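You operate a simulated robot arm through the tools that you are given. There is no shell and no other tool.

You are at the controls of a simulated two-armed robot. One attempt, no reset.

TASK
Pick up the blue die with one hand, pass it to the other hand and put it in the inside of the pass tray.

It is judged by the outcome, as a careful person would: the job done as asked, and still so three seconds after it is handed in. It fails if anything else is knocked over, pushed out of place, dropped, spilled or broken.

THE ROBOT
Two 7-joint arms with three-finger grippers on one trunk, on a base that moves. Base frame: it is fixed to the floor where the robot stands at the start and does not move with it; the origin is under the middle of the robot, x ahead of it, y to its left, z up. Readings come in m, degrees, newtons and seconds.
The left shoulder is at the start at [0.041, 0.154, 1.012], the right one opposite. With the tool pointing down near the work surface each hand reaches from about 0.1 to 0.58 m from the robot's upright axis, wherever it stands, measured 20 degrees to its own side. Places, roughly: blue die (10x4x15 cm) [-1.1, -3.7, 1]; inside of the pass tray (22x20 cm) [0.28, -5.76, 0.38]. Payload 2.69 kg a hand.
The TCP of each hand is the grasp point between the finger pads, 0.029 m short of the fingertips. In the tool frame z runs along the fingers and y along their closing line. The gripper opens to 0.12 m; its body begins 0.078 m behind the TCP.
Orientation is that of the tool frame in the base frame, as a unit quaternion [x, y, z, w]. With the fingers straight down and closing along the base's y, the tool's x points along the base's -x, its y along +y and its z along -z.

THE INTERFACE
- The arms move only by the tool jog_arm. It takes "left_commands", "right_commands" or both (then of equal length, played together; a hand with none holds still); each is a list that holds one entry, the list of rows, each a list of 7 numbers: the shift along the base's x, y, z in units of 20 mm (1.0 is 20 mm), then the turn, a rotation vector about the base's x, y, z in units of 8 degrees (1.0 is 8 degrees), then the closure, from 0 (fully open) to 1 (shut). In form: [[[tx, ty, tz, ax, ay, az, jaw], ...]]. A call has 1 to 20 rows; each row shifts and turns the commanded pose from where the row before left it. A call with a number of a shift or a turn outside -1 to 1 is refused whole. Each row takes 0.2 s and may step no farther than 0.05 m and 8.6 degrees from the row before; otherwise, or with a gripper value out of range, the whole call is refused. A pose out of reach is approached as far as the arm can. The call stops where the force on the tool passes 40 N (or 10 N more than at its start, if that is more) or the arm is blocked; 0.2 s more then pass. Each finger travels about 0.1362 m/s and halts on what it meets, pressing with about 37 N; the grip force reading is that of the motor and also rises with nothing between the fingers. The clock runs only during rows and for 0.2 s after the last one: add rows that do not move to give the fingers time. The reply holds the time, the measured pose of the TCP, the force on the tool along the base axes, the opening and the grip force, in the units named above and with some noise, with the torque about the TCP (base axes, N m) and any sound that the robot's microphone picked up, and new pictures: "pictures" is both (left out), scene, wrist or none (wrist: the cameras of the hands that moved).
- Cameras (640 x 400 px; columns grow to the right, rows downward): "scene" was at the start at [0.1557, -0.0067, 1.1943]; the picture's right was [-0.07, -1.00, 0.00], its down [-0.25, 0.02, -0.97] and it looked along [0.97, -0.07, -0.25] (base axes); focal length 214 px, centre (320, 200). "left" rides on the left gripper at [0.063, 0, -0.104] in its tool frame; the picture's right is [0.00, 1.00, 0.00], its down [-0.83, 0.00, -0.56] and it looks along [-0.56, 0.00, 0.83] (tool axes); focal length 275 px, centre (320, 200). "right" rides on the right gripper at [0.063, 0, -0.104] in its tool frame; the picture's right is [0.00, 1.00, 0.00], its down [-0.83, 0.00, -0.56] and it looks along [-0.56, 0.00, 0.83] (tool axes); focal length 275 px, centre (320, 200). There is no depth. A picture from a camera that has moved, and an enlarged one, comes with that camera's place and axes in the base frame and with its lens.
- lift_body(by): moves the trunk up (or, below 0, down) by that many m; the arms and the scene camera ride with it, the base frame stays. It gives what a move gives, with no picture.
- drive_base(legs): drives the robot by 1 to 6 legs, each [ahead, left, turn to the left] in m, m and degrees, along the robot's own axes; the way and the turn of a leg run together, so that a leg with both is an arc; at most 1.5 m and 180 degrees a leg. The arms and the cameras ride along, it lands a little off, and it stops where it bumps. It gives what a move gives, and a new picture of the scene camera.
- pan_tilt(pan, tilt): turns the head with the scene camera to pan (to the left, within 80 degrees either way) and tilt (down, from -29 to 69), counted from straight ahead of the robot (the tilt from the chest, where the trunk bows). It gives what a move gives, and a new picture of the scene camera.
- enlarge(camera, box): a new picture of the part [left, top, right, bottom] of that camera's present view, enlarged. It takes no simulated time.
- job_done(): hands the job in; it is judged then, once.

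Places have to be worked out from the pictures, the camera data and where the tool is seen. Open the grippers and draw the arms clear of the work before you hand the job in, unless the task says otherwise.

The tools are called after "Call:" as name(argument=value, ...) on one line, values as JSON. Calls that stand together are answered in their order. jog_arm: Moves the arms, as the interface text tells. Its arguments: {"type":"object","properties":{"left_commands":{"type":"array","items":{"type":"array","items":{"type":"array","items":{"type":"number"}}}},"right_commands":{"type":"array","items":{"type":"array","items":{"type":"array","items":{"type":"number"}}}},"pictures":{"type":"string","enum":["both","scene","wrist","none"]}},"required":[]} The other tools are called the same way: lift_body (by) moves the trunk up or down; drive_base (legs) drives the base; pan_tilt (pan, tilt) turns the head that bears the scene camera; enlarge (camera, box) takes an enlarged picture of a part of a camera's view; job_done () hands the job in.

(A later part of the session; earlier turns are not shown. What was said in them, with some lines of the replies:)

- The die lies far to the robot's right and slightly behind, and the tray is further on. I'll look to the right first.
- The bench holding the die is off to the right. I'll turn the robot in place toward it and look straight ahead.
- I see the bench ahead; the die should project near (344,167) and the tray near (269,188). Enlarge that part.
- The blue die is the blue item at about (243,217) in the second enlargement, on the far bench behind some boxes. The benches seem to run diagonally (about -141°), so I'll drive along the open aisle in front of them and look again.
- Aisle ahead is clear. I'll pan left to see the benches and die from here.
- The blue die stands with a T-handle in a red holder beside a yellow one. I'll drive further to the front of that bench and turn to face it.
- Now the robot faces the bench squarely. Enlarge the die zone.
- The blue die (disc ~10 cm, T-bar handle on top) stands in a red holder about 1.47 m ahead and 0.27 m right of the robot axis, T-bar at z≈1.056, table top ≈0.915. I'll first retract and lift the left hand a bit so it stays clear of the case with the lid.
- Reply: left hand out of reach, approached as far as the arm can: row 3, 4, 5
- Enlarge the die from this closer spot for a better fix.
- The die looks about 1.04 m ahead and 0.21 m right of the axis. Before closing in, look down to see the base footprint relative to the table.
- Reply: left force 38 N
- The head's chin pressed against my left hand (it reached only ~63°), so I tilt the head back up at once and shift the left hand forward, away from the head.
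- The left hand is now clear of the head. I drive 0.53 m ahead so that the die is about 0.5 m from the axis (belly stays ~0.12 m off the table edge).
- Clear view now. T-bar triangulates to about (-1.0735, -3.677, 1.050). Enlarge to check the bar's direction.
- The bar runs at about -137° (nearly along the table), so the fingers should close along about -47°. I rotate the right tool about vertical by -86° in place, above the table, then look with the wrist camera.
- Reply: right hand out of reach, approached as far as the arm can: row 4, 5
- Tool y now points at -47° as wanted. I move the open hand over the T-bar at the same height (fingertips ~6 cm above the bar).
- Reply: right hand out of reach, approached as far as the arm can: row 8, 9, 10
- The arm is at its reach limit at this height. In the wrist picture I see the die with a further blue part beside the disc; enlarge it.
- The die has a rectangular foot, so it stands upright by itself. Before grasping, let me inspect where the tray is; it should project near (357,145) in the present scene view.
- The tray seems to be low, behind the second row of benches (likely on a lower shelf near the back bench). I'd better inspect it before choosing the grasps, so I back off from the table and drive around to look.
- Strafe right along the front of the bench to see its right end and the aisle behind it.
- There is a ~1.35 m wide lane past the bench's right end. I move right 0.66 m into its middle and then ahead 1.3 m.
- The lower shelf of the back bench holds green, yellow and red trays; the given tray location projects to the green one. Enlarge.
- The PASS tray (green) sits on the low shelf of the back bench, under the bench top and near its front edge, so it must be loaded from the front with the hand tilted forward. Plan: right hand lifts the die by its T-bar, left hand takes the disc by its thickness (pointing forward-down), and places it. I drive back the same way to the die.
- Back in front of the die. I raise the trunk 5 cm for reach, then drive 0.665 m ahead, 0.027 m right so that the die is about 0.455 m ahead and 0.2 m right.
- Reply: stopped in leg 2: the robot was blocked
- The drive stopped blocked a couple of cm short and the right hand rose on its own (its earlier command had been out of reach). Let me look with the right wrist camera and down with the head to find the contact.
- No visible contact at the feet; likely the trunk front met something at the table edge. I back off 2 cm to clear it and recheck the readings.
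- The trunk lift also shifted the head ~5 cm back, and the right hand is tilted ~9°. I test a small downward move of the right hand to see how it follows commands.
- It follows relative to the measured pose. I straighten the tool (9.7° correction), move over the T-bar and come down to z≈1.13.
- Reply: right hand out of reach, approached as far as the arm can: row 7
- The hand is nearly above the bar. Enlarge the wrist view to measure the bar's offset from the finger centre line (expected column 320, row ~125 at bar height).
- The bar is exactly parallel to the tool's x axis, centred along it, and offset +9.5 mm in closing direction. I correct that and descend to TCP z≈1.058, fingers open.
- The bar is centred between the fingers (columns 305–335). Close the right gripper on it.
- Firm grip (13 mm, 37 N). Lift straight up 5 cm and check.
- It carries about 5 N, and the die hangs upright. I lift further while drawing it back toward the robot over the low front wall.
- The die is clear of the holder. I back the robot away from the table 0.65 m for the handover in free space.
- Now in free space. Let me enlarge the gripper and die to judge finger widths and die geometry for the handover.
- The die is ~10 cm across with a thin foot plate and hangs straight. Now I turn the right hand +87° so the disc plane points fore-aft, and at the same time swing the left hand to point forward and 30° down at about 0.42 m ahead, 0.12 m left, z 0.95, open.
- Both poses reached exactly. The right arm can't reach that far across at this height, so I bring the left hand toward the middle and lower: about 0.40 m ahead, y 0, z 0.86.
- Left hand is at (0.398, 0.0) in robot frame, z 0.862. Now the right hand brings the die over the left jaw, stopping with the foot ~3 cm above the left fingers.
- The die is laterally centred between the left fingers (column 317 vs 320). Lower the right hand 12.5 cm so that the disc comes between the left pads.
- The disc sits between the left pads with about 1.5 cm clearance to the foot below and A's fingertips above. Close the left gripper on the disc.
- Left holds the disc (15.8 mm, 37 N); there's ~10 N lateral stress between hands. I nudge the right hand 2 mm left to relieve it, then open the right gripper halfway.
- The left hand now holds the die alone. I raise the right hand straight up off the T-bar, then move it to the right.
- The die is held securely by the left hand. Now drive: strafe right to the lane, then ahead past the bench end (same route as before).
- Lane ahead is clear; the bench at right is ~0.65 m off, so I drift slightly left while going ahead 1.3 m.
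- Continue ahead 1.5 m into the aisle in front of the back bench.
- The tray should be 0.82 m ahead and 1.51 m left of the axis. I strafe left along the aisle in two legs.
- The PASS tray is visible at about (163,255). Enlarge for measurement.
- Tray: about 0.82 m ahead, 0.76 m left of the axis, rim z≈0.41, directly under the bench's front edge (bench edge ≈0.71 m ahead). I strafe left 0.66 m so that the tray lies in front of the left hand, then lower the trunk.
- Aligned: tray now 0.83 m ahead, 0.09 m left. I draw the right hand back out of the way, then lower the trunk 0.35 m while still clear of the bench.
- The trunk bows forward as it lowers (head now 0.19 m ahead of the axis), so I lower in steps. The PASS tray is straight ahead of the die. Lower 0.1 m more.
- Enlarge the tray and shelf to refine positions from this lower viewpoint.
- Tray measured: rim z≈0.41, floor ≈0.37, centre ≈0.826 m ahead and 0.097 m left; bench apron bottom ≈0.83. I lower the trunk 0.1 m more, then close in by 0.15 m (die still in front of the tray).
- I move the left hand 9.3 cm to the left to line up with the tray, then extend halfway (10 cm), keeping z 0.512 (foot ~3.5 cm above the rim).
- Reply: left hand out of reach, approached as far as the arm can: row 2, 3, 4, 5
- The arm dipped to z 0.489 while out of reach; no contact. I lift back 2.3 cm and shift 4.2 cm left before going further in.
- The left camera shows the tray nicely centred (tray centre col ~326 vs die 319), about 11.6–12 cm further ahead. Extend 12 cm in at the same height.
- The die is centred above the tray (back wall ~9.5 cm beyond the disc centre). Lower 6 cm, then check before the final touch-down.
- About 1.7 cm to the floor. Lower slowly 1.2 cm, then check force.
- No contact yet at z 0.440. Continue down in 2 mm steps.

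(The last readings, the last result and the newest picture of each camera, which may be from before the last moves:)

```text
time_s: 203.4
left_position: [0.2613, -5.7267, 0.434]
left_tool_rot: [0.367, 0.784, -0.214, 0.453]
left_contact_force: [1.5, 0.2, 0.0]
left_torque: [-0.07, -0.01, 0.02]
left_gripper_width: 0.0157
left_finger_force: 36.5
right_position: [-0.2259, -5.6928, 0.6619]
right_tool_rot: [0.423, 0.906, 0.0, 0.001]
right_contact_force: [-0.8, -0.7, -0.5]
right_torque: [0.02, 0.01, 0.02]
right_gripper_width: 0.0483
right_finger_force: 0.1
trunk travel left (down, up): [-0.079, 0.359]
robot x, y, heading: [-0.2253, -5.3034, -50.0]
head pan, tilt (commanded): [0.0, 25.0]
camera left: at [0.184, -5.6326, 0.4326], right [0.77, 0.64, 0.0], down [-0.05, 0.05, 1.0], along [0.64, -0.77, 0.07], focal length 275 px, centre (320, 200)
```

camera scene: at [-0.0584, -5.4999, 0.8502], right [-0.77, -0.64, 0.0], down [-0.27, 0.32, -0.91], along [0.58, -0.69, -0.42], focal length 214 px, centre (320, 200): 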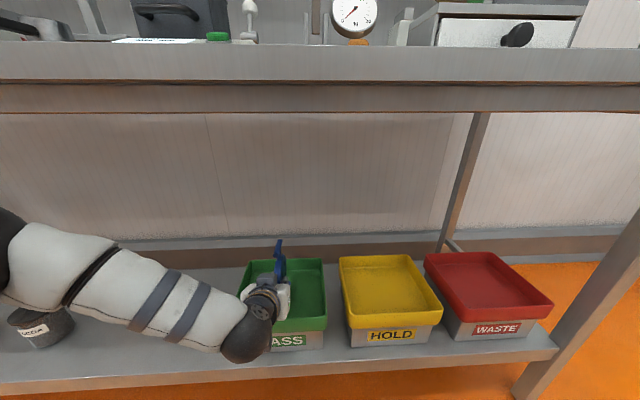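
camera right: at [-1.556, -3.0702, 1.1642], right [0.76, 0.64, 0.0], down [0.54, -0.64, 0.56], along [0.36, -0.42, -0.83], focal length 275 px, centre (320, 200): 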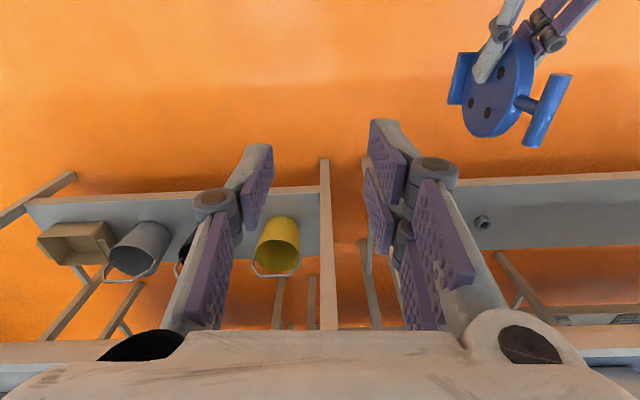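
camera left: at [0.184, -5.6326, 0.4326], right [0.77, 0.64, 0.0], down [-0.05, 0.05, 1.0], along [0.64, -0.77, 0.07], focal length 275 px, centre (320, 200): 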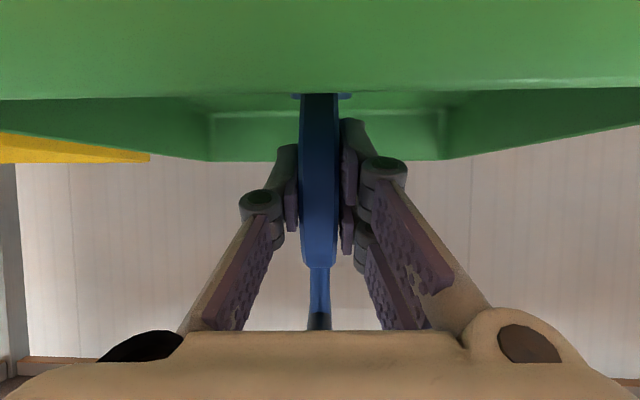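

Torque changed sign – the foot is reaching the tray floor at z 0.434. One or two more mm to seat it.

Call:
jog_arm(left_commands=[[[0, 0, -0.08, 0, 0, 0, 1], [0, 0, 0, 0, 0, 0, 1], [0, 0, 0, 0, 0, 0, 1]]], pictures="scene")

Call:
enlarge(camera="scene", box=[210, 225, 370, 365])

```text
time_s: 204.2
left_position: [0.2615, -5.7267, 0.4354]
left_tool_rot: [0.366, 0.783, -0.214, 0.454]
left_contact_force: [2.2, 2.1, 10.0]
left_torque: [-0.55, -0.2, 0.1]
left_gripper_width: 0.0158
left_finger_force: 37.1
right_position: [-0.2268, -5.6915, 0.6619]
right_tool_rot: [0.423, 0.906, 0.001, -0.001]
right_contact_force: [-1.0, -0.6, 0.2]
right_torque: [-0.02, -0.01, 0.01]
right_gripper_width: 0.0481
right_finger_force: 0.0
trunk travel left (down, up): [-0.079, 0.359]
robot x, y, heading: [-0.2271, -5.3038, -49.8]
head pan, tilt (commanded): [0.0, 25.0]
camera scene: at [-0.0591, -5.4992, 0.8506], right [-0.77, -0.64, 0.0], down [-0.27, 0.32, -0.91], along [0.58, -0.69, -0.42], focal length 214 px, centre (320, 200)
```

scene: 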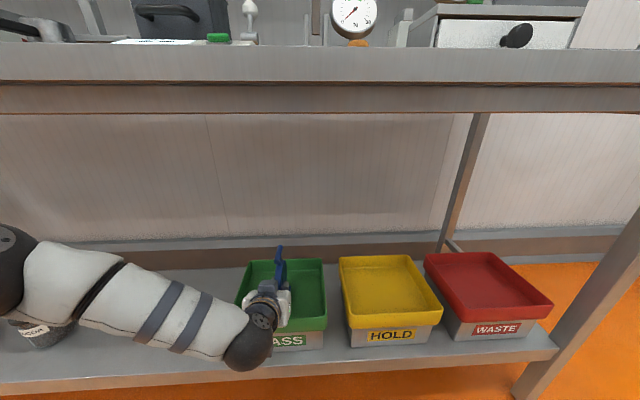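

```text
2.86 times, centred on (290, 295) of scene
camera zoom: at [-0.0591, -5.4992, 0.8506], right [-0.77, -0.64, 0.0], down [-0.27, 0.32, -0.91], along [0.58, -0.69, -0.42], focal length 613 px, centre (406, -71)
```

zoom: 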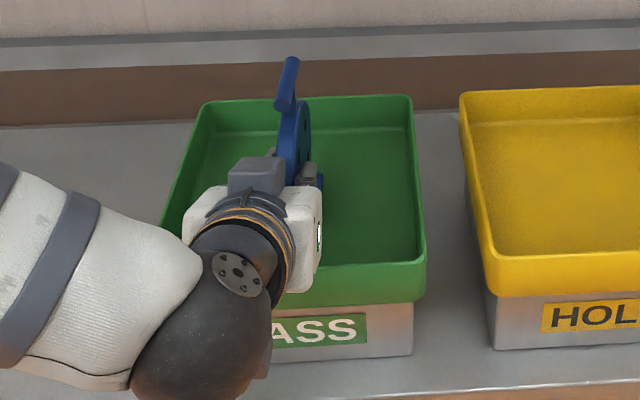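

Seated: 10 N upward at the foot. I relieve the press by ~1.5 mm, then open the left gripper gently in stages.

Call:
jog_arm(left_commands=[[[0, 0, 0.06, 0, 0, 0, 1], [0, 0, 0, 0, 0, 0, 1]]], pictures="none")

```text
time_s: 204.8
left_position: [0.2613, -5.7266, 0.4356]
left_tool_rot: [0.366, 0.784, -0.213, 0.454]
left_contact_force: [4.3, -3.3, 7.5]
left_torque: [-0.75, -0.44, 0.13]
left_gripper_width: 0.0158
left_finger_force: 37.0
right_position: [-0.2265, -5.6929, 0.6613]
right_tool_rot: [0.423, 0.906, 0.0, 0.0]
right_contact_force: [0.6, 0.2, -0.4]
right_torque: [0.03, 0.0, -0.02]
right_gripper_width: 0.0481
right_finger_force: 0.1
trunk travel left (down, up): [-0.079, 0.359]
robot x, y, heading: [-0.2245, -5.3012, -49.9]
head pan, tilt (commanded): [0.0, 25.0]
```

Still 7.5 N at the foot's front corner. Raise another 2 mm to unload before opening.

Call:
jog_arm(left_commands=[[[0, 0, 0.1, 0, 0, 0, 1], [0, 0, 0, 0, 0, 0, 1]]], pictures="none")

```text
time_s: 205.4
left_position: [0.2607, -5.7258, 0.4366]
left_tool_rot: [0.368, 0.785, -0.213, 0.452]
left_contact_force: [1.0, -0.9, 0.7]
left_torque: [-0.28, -0.05, -0.01]
left_gripper_width: 0.0159
left_finger_force: 36.9
right_position: [-0.2275, -5.6922, 0.662]
right_tool_rot: [0.423, 0.906, 0.0, -0.001]
right_contact_force: [0.3, -0.2, 0.4]
right_torque: [0.0, -0.02, -0.01]
right_gripper_width: 0.0483
right_finger_force: 0.1
trunk travel left (down, up): [-0.079, 0.359]
robot x, y, heading: [-0.2286, -5.3025, -50.0]
head pan, tilt (commanded): [0.0, 25.0]
```

Nearly unloaded (≈1 N) with the foot on the floor. Open the left gripper in stages.

Call:
jog_arm(left_commands=[[[0, 0, 0, 0, 0, 0, 0.86], [0, 0, 0, 0, 0, 0, 0.84], [0, 0, 0, 0, 0, 0, 0.8], [0, 0, 0, 0, 0, 0, 0.75], [0, 0, 0, 0, 0, 0, 0.7], [0, 0, 0, 0, 0, 0, 0.65], [0, 0, 0, 0, 0, 0, 0.6], [0, 0, 0, 0, 0, 0, 0.6]]], pictures="both")

Call:
enlarge(camera="scene", box=[210, 225, 370, 365])

```text
time_s: 207.2
left_position: [0.2621, -5.7261, 0.4359]
left_tool_rot: [0.367, 0.784, -0.213, 0.453]
left_contact_force: [0.7, -0.2, -0.6]
left_torque: [0.03, 0.02, 0.0]
left_gripper_width: 0.0478
left_finger_force: 0.0
right_position: [-0.2265, -5.6916, 0.6627]
right_tool_rot: [0.423, 0.906, -0.001, 0.0]
right_contact_force: [0.3, -0.3, 0.6]
right_torque: [-0.01, -0.02, -0.02]
right_gripper_width: 0.0481
right_finger_force: 0.0
trunk travel left (down, up): [-0.079, 0.359]
robot x, y, heading: [-0.2255, -5.3056, -49.9]
head pan, tilt (commanded): [0.0, 25.0]
camera scene: at [-0.0586, -5.4997, 0.8503], right [-0.77, -0.64, 0.0], down [-0.27, 0.32, -0.91], along [0.58, -0.69, -0.42], focal length 214 px, centre (320, 200)
camera left: at [0.1838, -5.6321, 0.434], right [0.77, 0.64, 0.0], down [-0.04, 0.05, 1.0], along [0.64, -0.77, 0.07], focal length 275 px, centre (320, 200)
```

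scene: 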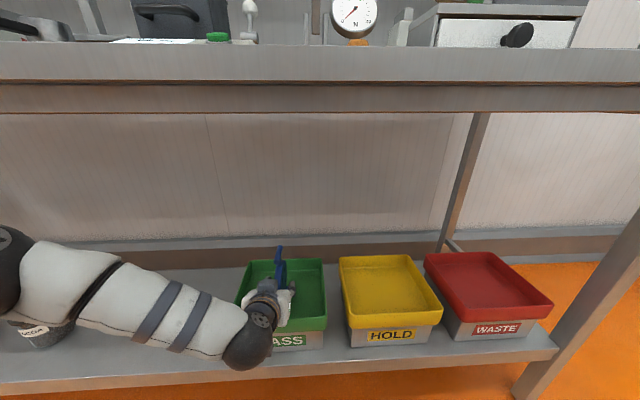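
left: 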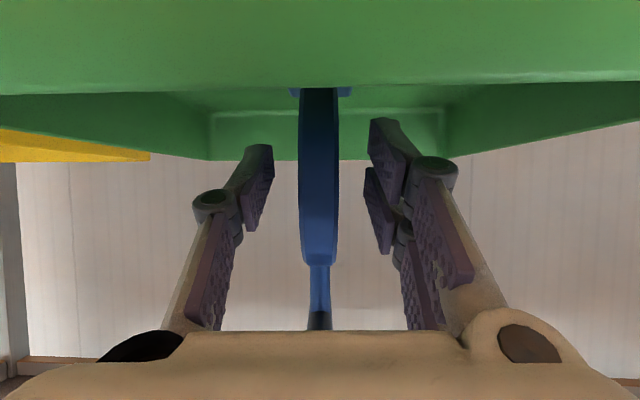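

```text
2.86 times, centred on (290, 295) of scene
camera zoom: at [-0.0586, -5.4997, 0.8503], right [-0.77, -0.64, 0.0], down [-0.27, 0.32, -0.91], along [0.58, -0.69, -0.42], focal length 613 px, centre (406, -71)
```

zoom: 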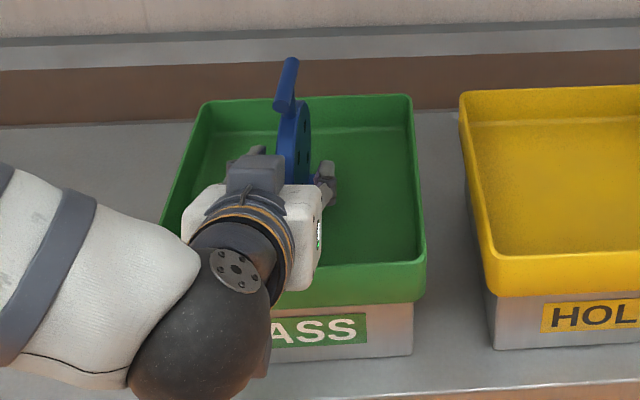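

The die stands upright by itself, with both finger sides clear. Withdraw the left hand backward and up along its tool axis.

Call:
jog_arm(left_commands=[[[-0.277, 0.334, 0.25, 0, 0, 0, 0.6], [-0.442, 0.534, 0.4, 0, 0, 0, 0.6], [-0.442, 0.534, 0.4, 0, 0, 0, 0.6], [-0.442, 0.534, 0.4, 0, 0, 0, 0.6], [-0.442, 0.534, 0.4, 0, 0, 0, 0.6], [-0.442, 0.534, 0.4, 0, 0, 0, 0.6], [-0.442, 0.534, 0.4, 0, 0, 0, 0.6], [-0.442, 0.534, 0.4, 0, 0, 0, 0.6], [0, 0, 0, 0, 0, 0, 0.6]]], pictures="both")

Call:
enlarge(camera="scene", box=[210, 225, 370, 365])

```text
time_s: 209.2
left_position: [0.1935, -5.6446, 0.4983]
left_tool_rot: [0.366, 0.784, -0.213, 0.453]
left_contact_force: [0.1, 0.3, -0.3]
left_torque: [-0.04, -0.03, 0.0]
left_gripper_width: 0.0478
left_finger_force: 0.0
right_position: [-0.2266, -5.6923, 0.662]
right_tool_rot: [0.423, 0.906, 0.0, 0.0]
right_contact_force: [-1.3, 0.1, -0.5]
right_torque: [-0.02, -0.01, 0.0]
right_gripper_width: 0.048
right_finger_force: 0.2
trunk travel left (down, up): [-0.079, 0.359]
robot x, y, heading: [-0.223, -5.3029, -49.9]
head pan, tilt (commanded): [0.0, 25.0]
camera scene: at [-0.0586, -5.4997, 0.8503], right [-0.77, -0.64, 0.0], down [-0.27, 0.32, -0.91], along [0.58, -0.69, -0.42], focal length 214 px, centre (320, 200)
camera left: at [0.1167, -5.5504, 0.4952], right [0.77, 0.64, 0.0], down [-0.04, 0.05, 1.0], along [0.64, -0.77, 0.07], focal length 275 px, centre (320, 200)
```

scene: 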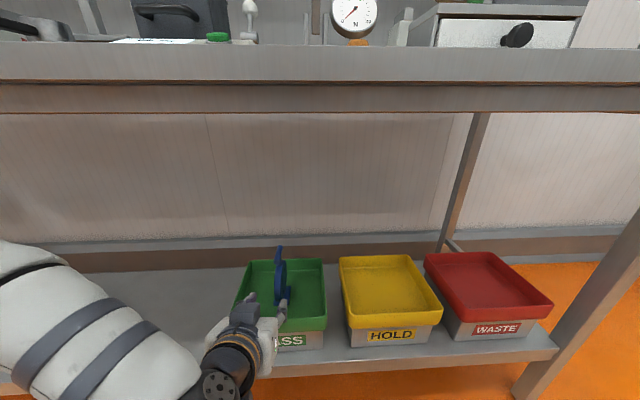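
left: 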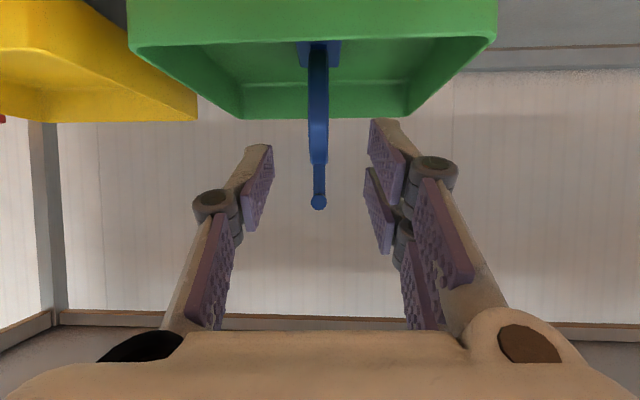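

```text
2.86 times, centred on (290, 295) of scene
camera zoom: at [-0.0586, -5.4997, 0.8503], right [-0.77, -0.64, 0.0], down [-0.27, 0.32, -0.91], along [0.58, -0.69, -0.42], focal length 613 px, centre (406, -71)
```

zoom: 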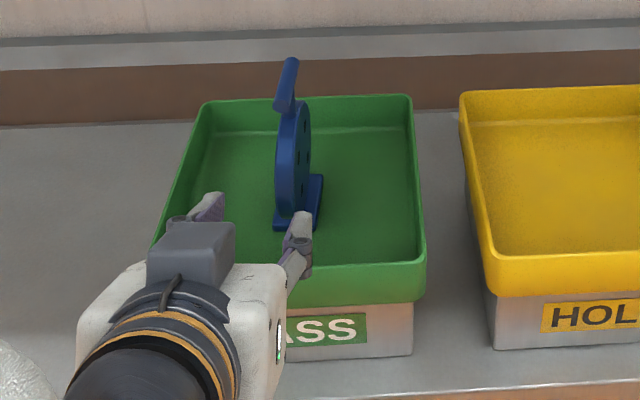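

The die stands upright in the PASS tray and the hand is clear above the rim. I back the robot 0.15 m straight away to draw both arms clear.

Call:
drive_base(legs=[[-0.15, 0, 0]])

Call:
enlarge(camera="scene", box=[190, 200, 400, 340])

```text
time_s: 210.5
left_position: [0.0989, -5.5297, 0.497]
left_tool_rot: [0.366, 0.785, -0.212, 0.453]
left_contact_force: [0.1, 0.7, -0.2]
left_torque: [0.0, -0.01, 0.01]
left_gripper_width: 0.048
left_finger_force: 0.1
right_position: [-0.3215, -5.5784, 0.6624]
right_tool_rot: [0.423, 0.906, 0.0, 0.0]
right_contact_force: [-0.2, -0.5, -0.1]
right_torque: [-0.01, 0.04, 0.0]
right_gripper_width: 0.048
right_finger_force: 0.1
trunk travel left (down, up): [-0.079, 0.359]
robot x, y, heading: [-0.3218, -5.1918, -50.0]
head pan, tilt (commanded): [0.0, 25.0]
camera scene: at [-0.1544, -5.3851, 0.8502], right [-0.77, -0.64, 0.0], down [-0.27, 0.32, -0.91], along [0.58, -0.69, -0.42], focal length 214 px, centre (320, 200)
```

scene: 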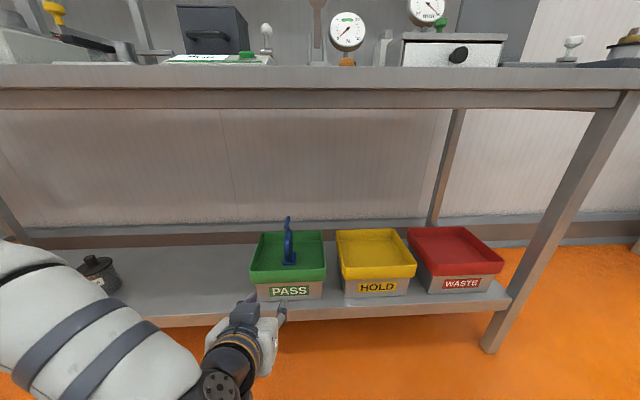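

```text
2.86 times, centred on (295, 270) of scene
camera zoom: at [-0.1544, -5.3851, 0.8502], right [-0.77, -0.64, 0.0], down [-0.27, 0.32, -0.91], along [0.58, -0.69, -0.42], focal length 613 px, centre (391, 0)
```

zoom: 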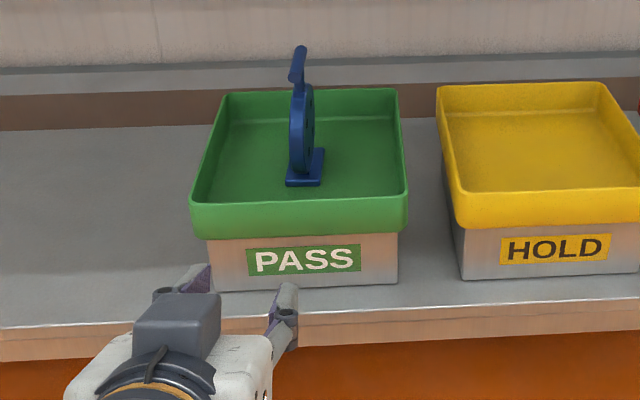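

The die stands upright in the PASS tray, everything else undisturbed. Open both grippers fully in free space, well clear of the work.

Call:
jog_arm(left_commands=[[[0, 0, 0, 0, 0, 0, 0.3], [0, 0, 0, 0, 0, 0, 0], [0, 0, 0, 0, 0, 0, 0], [0, 0, 0, 0, 0, 0, 0]]], right_commands=[[[0, 0, 0, 0, 0, 0, 0.3], [0, 0, 0, 0, 0, 0, 0], [0, 0, 0, 0, 0, 0, 0], [0, 0, 0, 0, 0, 0, 0]]], pictures="scene")

Call:
enlarge(camera="scene", box=[190, 200, 400, 340])

```text
time_s: 211.5
left_position: [0.099, -5.5284, 0.4978]
left_tool_rot: [0.366, 0.784, -0.213, 0.453]
left_contact_force: [-0.9, -0.2, 0.5]
left_torque: [-0.03, -0.01, -0.02]
left_gripper_width: 0.1198
left_finger_force: 0.1
right_position: [-0.3225, -5.5789, 0.6624]
right_tool_rot: [0.423, 0.906, 0.0, 0.0]
right_contact_force: [0.3, 0.7, 0.7]
right_torque: [-0.01, 0.02, 0.01]
right_gripper_width: 0.1199
right_finger_force: 0.1
trunk travel left (down, up): [-0.079, 0.359]
robot x, y, heading: [-0.3191, -5.1922, -50.0]
head pan, tilt (commanded): [0.0, 25.0]
camera scene: at [-0.1544, -5.3851, 0.8503], right [-0.77, -0.64, 0.0], down [-0.27, 0.32, -0.91], along [0.58, -0.69, -0.42], focal length 214 px, centre (320, 200)
```

scene: 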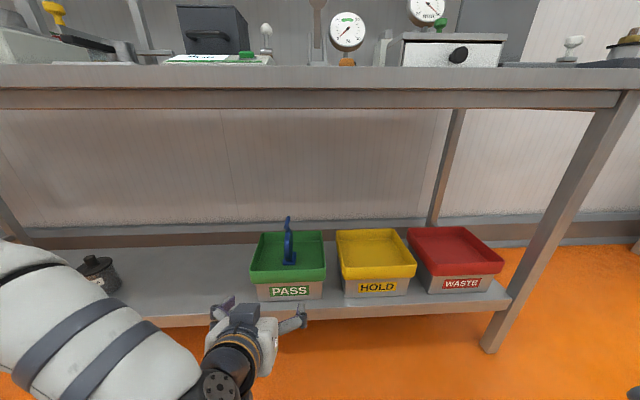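

```text
2.86 times, centred on (295, 270) of scene
camera zoom: at [-0.1544, -5.3851, 0.8503], right [-0.77, -0.64, 0.0], down [-0.27, 0.32, -0.91], along [0.58, -0.69, -0.42], focal length 613 px, centre (391, 0)
```

zoom: 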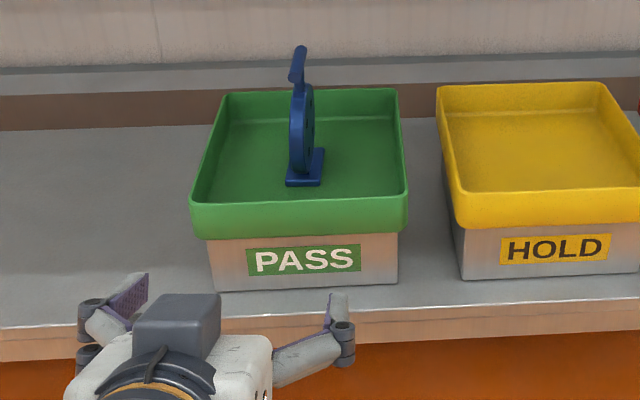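

The blue die stands upright and steady inside the PASS tray, both grippers are open and about 17 cm or more clear of it. Handing the job in.

Call:
job_done()

```text
The job is handed in.
```

The blue die is standing upright inside the green PASS tray, and I've handed the job in. The right hand lifted it out of its holder by the T-handle. It then passed it to the left hand, which set it down near the middle of the tray.

- **Final check:** the last picture, taken just before hand-in, shows the die upright on its foot. Both grippers are open, and the left hand is about 17 cm clear of the tray.
- **Head contact:** early on, tilting the head down pressed it against the left hand. I tilted it back up straight away.
- **Drive stop:** the robot stopped as blocked about 2 cm short of the die's table. I couldn't see what it had touched, so I backed off.

None of the later pictures show anything knocked over or moved.
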